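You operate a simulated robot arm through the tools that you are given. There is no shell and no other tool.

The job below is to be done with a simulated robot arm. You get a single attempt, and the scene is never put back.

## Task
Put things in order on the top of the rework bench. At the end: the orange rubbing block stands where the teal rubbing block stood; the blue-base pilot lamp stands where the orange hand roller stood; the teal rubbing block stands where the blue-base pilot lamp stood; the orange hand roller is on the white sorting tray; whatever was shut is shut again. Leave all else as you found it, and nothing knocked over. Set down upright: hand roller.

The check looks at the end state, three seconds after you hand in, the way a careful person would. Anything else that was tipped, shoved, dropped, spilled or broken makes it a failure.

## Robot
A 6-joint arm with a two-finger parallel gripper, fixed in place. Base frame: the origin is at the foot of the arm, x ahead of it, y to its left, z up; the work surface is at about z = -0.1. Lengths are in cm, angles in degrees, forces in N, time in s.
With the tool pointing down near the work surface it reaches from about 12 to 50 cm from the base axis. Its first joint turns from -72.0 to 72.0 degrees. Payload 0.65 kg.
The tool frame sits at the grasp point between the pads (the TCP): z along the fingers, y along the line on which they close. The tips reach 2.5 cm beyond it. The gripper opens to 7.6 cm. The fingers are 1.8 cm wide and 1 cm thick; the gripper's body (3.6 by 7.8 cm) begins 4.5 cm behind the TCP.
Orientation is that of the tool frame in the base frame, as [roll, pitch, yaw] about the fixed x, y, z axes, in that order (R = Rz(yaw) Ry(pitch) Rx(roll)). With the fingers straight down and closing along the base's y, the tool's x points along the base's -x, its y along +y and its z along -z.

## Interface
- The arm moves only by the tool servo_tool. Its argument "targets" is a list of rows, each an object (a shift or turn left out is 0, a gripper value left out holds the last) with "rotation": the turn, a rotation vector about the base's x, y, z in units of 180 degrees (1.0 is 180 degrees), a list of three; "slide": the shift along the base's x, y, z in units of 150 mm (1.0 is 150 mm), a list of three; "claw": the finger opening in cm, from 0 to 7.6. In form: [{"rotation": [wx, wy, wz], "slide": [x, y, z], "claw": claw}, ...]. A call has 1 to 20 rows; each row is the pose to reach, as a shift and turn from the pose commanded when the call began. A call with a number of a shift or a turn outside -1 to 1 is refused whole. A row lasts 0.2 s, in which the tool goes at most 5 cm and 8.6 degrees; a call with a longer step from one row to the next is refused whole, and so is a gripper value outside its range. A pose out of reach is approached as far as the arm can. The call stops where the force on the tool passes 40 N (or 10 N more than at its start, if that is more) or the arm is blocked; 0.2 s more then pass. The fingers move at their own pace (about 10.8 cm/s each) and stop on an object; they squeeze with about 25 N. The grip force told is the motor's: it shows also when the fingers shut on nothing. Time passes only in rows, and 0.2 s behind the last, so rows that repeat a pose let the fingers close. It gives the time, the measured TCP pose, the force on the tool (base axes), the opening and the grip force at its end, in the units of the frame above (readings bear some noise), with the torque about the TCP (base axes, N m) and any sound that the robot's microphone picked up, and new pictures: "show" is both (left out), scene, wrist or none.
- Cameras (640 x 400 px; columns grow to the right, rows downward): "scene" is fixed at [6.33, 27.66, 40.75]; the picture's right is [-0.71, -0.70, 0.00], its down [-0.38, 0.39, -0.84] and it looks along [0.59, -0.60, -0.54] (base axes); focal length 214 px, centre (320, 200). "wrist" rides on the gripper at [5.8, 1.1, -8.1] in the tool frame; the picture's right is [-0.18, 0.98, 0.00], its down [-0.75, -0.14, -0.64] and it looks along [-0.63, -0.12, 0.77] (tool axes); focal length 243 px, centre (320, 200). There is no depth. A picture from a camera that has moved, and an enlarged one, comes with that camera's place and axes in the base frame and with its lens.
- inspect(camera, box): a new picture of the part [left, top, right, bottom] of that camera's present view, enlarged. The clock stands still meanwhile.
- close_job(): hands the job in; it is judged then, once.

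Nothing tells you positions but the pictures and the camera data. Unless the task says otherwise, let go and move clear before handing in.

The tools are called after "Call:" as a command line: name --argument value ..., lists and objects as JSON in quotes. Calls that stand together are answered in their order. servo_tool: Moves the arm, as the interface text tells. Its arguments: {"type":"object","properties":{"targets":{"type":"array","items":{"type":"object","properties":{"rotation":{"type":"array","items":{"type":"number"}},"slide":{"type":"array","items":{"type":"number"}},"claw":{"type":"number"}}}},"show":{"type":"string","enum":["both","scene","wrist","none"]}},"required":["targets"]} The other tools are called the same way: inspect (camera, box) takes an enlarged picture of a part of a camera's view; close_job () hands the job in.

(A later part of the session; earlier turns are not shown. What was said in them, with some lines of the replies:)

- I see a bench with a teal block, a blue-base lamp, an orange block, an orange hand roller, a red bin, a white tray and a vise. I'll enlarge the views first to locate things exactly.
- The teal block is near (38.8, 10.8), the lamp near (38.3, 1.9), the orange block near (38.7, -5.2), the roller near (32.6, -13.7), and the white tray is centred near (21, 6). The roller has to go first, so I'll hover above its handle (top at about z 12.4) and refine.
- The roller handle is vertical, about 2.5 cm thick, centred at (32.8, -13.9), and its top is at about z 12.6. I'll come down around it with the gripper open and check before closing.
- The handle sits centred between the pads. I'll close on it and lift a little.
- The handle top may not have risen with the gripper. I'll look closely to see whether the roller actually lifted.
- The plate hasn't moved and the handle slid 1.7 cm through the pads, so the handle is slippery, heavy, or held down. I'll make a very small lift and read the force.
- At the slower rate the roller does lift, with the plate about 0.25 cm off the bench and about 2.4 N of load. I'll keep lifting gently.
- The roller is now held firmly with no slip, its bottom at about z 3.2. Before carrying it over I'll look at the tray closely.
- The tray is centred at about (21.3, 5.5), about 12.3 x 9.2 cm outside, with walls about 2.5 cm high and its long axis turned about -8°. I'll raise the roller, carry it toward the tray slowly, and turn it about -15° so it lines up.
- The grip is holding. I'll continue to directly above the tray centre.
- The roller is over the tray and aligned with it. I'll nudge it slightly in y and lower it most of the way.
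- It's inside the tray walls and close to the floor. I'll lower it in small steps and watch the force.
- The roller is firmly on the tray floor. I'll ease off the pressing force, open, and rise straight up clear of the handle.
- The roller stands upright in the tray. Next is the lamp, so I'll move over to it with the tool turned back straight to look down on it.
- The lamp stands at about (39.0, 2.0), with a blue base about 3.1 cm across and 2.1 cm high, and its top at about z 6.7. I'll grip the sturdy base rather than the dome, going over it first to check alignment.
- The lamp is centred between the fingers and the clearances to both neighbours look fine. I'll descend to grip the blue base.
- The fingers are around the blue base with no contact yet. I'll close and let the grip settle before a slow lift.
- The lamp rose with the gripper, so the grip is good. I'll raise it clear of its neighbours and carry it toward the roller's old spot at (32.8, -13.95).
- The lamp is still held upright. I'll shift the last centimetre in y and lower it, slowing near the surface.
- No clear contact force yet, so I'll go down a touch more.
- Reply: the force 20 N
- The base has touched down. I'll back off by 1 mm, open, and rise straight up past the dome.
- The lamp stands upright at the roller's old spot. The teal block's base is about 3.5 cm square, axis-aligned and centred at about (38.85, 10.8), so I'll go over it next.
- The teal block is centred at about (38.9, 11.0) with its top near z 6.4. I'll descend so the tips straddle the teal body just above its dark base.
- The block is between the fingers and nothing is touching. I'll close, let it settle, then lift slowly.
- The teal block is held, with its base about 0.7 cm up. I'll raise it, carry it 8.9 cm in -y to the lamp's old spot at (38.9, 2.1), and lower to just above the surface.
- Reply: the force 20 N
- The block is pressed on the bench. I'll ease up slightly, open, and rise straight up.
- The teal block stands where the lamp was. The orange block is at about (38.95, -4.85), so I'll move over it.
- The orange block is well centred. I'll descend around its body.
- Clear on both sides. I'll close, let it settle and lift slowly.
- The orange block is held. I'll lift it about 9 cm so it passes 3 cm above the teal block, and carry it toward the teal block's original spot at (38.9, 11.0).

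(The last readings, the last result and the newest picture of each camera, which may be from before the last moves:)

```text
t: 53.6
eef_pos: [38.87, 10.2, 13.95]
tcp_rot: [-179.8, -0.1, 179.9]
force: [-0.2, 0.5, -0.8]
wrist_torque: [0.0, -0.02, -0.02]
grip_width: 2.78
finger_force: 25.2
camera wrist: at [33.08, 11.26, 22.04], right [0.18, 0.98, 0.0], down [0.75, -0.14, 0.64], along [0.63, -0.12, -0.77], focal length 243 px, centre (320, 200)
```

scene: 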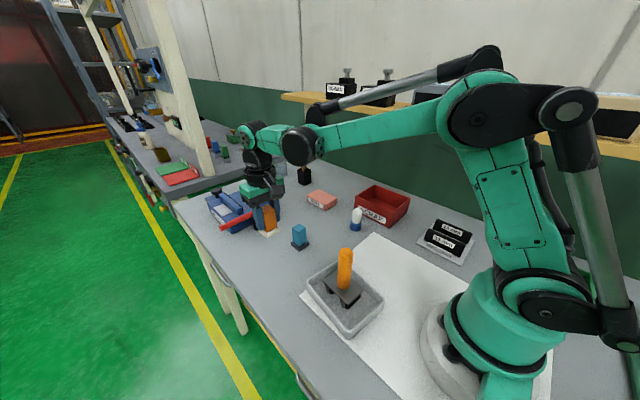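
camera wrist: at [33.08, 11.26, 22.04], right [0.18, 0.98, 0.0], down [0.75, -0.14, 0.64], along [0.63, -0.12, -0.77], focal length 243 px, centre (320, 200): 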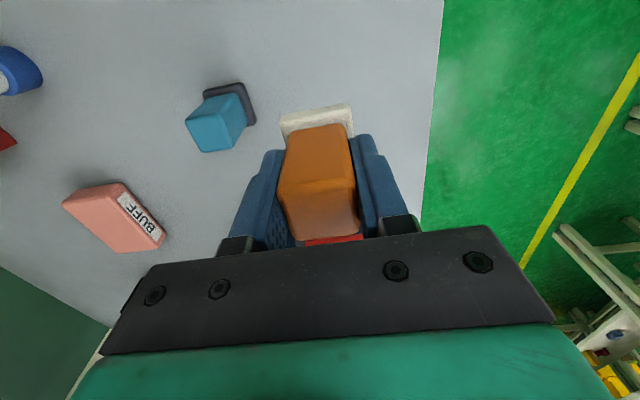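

Still held firmly. I'll shift the last 0.8 cm in y and lower to just above the surface.

Call:
servo_tool --targets '[{"slide": [0, 0.03, 0], "claw": 0}, {"slide": [0, 0.055, -0.04], "claw": 0}, {"slide": [0, 0.055, -0.14], "claw": 0}, {"slide": [0, 0.055, -0.26], "claw": 0}, {"slide": [0, 0.055, -0.38], "claw": 0}, {"slide": [0, 0.055, -0.49], "claw": 0}, {"slide": [0, 0.055, -0.57], "claw": 0}, {"slide": [0, 0.055, -0.615], "claw": 0}, {"slide": [0, 0.055, -0.633], "claw": 0}, {"slide": [0, 0.055, -0.633], "claw": 0}]' --show "both"

Call:
inspect --camera "scene" --box '[220, 180, 348, 280]'

```text
t: 55.8
eef_pos: [38.69, 10.88, 4.26]
tcp_rot: [-179.9, 0.0, -179.9]
force: [0.3, -0.8, -0.7]
wrist_torque: [0.04, 0.01, 0.09]
grip_width: 2.73
finger_force: 24.9
camera wrist: at [33.11, 12.1, 12.37], right [0.18, 0.98, 0.0], down [0.75, -0.14, 0.64], along [0.63, -0.12, -0.77], focal length 243 px, centre (320, 200)
```

scene: 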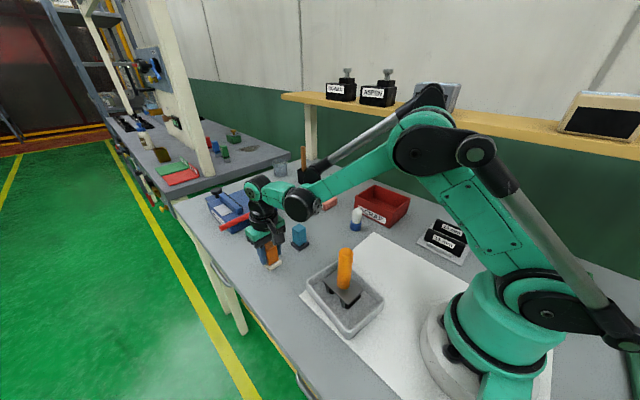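
wrist: 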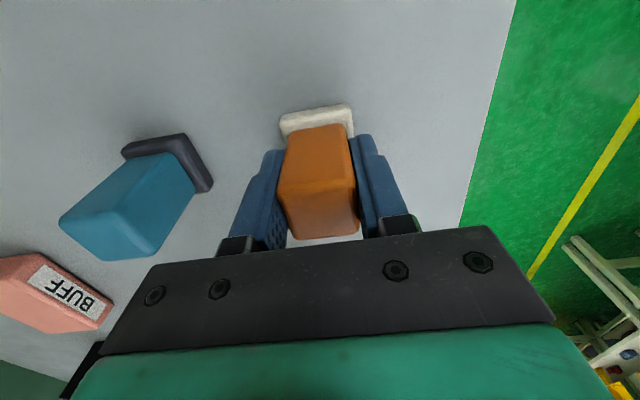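

```text
4.00 times, centred on (284, 230) of scene
camera zoom: at [6.33, 27.66, 40.75], right [-0.71, -0.7, 0.0], down [-0.38, 0.39, -0.84], along [0.59, -0.6, -0.54], focal length 858 px, centre (464, 80)
```

zoom: 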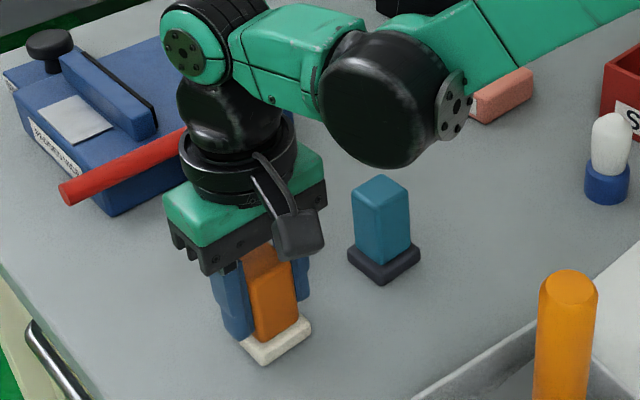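

The block is over the right spot, about 2–3 mm up. I'll lower it to contact.

Call:
servo_tool --targets '[{"slide": [0, 0, -0.006], "claw": 0}, {"slide": [0, 0, -0.012], "claw": 0}, {"slide": [0, 0, -0.017], "claw": 0}]' --show "none"

```text
t: 56.6
eef_pos: [38.83, 10.85, 4.2]
tcp_rot: [179.9, -0.1, 179.9]
force: [-4.7, 0.5, 17.1]
wrist_torque: [0.01, 0.13, -0.01]
grip_width: 2.76
finger_force: 25.2
```

Contact confirmed. I'll ease off a little, open, and rise straight up.

Call:
servo_tool --targets '[{"slide": [0, 0, 0.004], "claw": 0}, {"slide": [0, 0, 0.004], "claw": 3.3}, {"slide": [0, 0, 0.004], "claw": 4.3}, {"slide": [0, 0, 0.004], "claw": 5.2}, {"slide": [0, 0, 0.06], "claw": 5.2}, {"slide": [0, 0, 0.16], "claw": 5.2}, {"slide": [0, 0, 0.32], "claw": 5.2}, {"slide": [0, 0, 0.52], "claw": 5.2}, {"slide": [0, 0, 0.74], "claw": 5.2}]' --show "both"

Call:
inspect --camera "scene" --box '[220, 180, 348, 280]'

Call:
inspect --camera "wrist" --box '[140, 20, 460, 220]'

```text
t: 58.6
eef_pos: [38.82, 11.15, 15.45]
tcp_rot: [180.0, 0.0, -180.0]
force: [0.0, -0.6, 0.1]
wrist_torque: [-0.02, 0.02, -0.02]
grip_width: 5.19
finger_force: 0.0
camera wrist: at [33.06, 12.21, 23.44], right [0.18, 0.98, 0.0], down [0.75, -0.14, 0.64], along [0.63, -0.12, -0.77], focal length 243 px, centre (320, 200)
```

scene: 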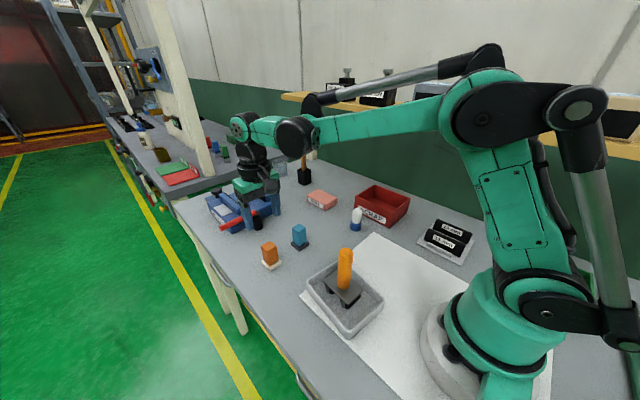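
wrist: 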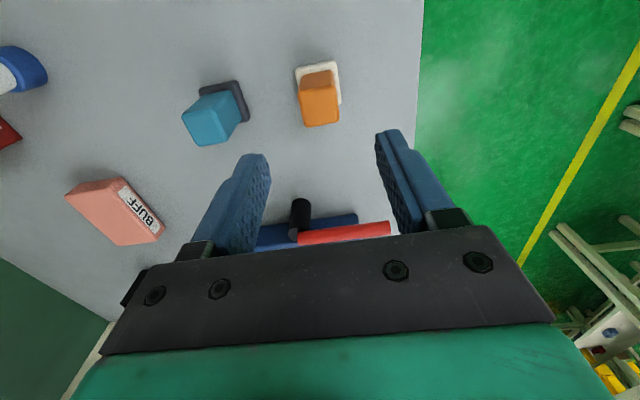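

```text
4.00 times, centred on (284, 230) of scene
camera zoom: at [6.33, 27.66, 40.75], right [-0.71, -0.7, 0.0], down [-0.38, 0.39, -0.84], along [0.59, -0.6, -0.54], focal length 858 px, centre (464, 80)
```

zoom: 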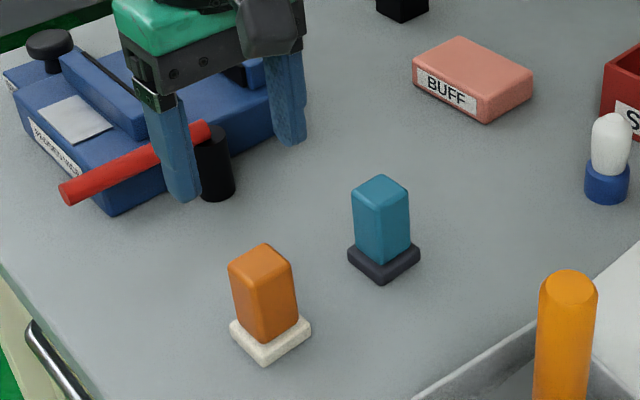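

```text
2.00 times, centred on (300, 120) of wrist
camera zoom: at [33.06, 12.21, 23.44], right [0.18, 0.98, 0.0], down [0.75, -0.14, 0.64], along [0.63, -0.12, -0.77], focal length 485 px, centre (360, 360)
```

zoom: 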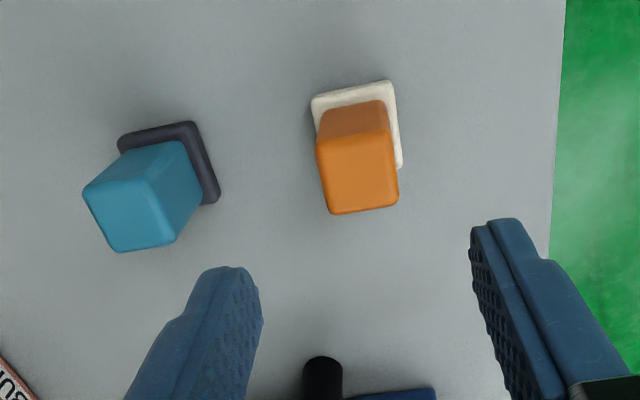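

All four objects stand in their goal places. I'll retreat up and back, then check the whole scene before handing in.

Call:
servo_tool --targets '[{"slide": [0, 0, 0.2], "claw": 5.2}, {"slide": [0, 0, 0.45], "claw": 5.2}, {"slide": [-0.1, -0.1, 0.65], "claw": 5.2}, {"slide": [-0.25, -0.28, 0.8], "claw": 5.2}, {"slide": [-0.4, -0.5, 0.95], "claw": 5.2}, {"slide": [-0.55, -0.72, 1.0], "claw": 5.2}, {"slide": [-0.7, -0.92, 1.0], "claw": 5.2}, {"slide": [-0.75, -1.0, 1.0], "claw": 5.2}, {"slide": [-0.75, -1.0, 1.0], "claw": 5.2}]' --show "both"

Call:
inspect --camera "scene" --box '[190, 140, 430, 290]'

Call:
inspect --camera "scene" --box '[280, 180, 520, 400]'

```text
t: 60.6
eef_pos: [27.46, -4.06, 30.37]
tcp_rot: [180.0, 0.0, 180.0]
force: [0.1, 0.1, 0.4]
wrist_torque: [-0.01, -0.02, -0.01]
grip_width: 5.19
finger_force: 0.1
camera wrist: at [21.75, -2.9, 38.39], right [0.18, 0.98, 0.0], down [0.75, -0.14, 0.64], along [0.63, -0.12, -0.77], focal length 243 px, centre (320, 200)
```

scene: 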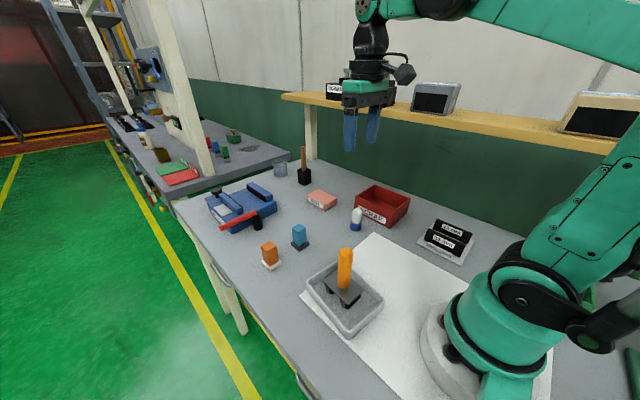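
wrist: 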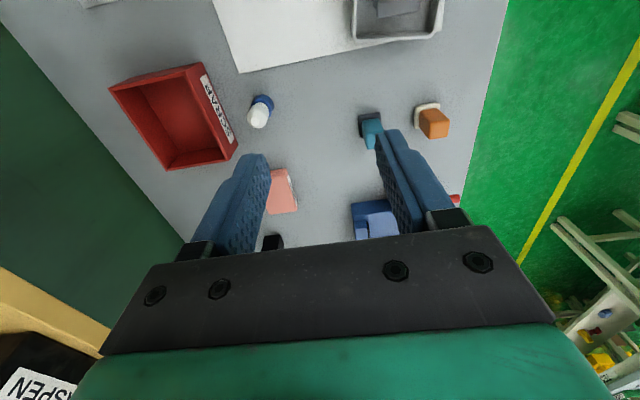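

```text
2.67 times, centred on (310, 215) of scene
camera zoom: at [6.33, 27.66, 40.75], right [-0.71, -0.7, 0.0], down [-0.38, 0.39, -0.84], along [0.59, -0.6, -0.54], focal length 572 px, centre (347, 160)
```

zoom: 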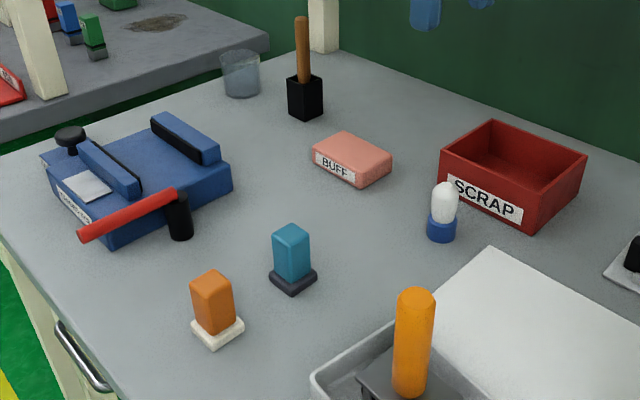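

```text
1.82 times, centred on (400, 290) of scene
camera zoom: at [6.33, 27.66, 40.75], right [-0.71, -0.7, 0.0], down [-0.38, 0.39, -0.84], along [0.59, -0.6, -0.54], focal length 390 px, centre (174, 36)
```

zoom: 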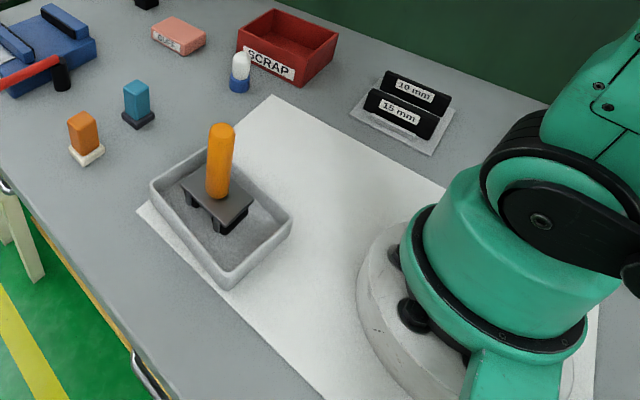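

Everything checks out: the orange block stands where the teal one was, the teal block where the lamp was, and the lamp where the roller was. The roller is upright in the white tray and nothing else has moved, so I'm handing in.

Call:
close_job

```text
The job is handed in.
```

I rearranged the bench as asked and handed the job in; no verdict has come back yet. In the last pictures before hand-in:

- **Orange rubbing block:** stands where the teal block stood.
- **Teal rubbing block:** stands where the blue-base pilot lamp stood.
- **Blue-base pilot lamp:** stands within about half a centimetre of where the hand roller stood.
- **Orange hand roller:** stands upright in the white sorting tray. I took this to be the walled tray on the white sheet.

The gripper slipped up the roller's handle on the first lift, but the roller stayed on the bench and a slower lift held. Nothing had to be opened, and no other item looked moved or knocked over. I let go of everything and moved the arm clear before handing in.
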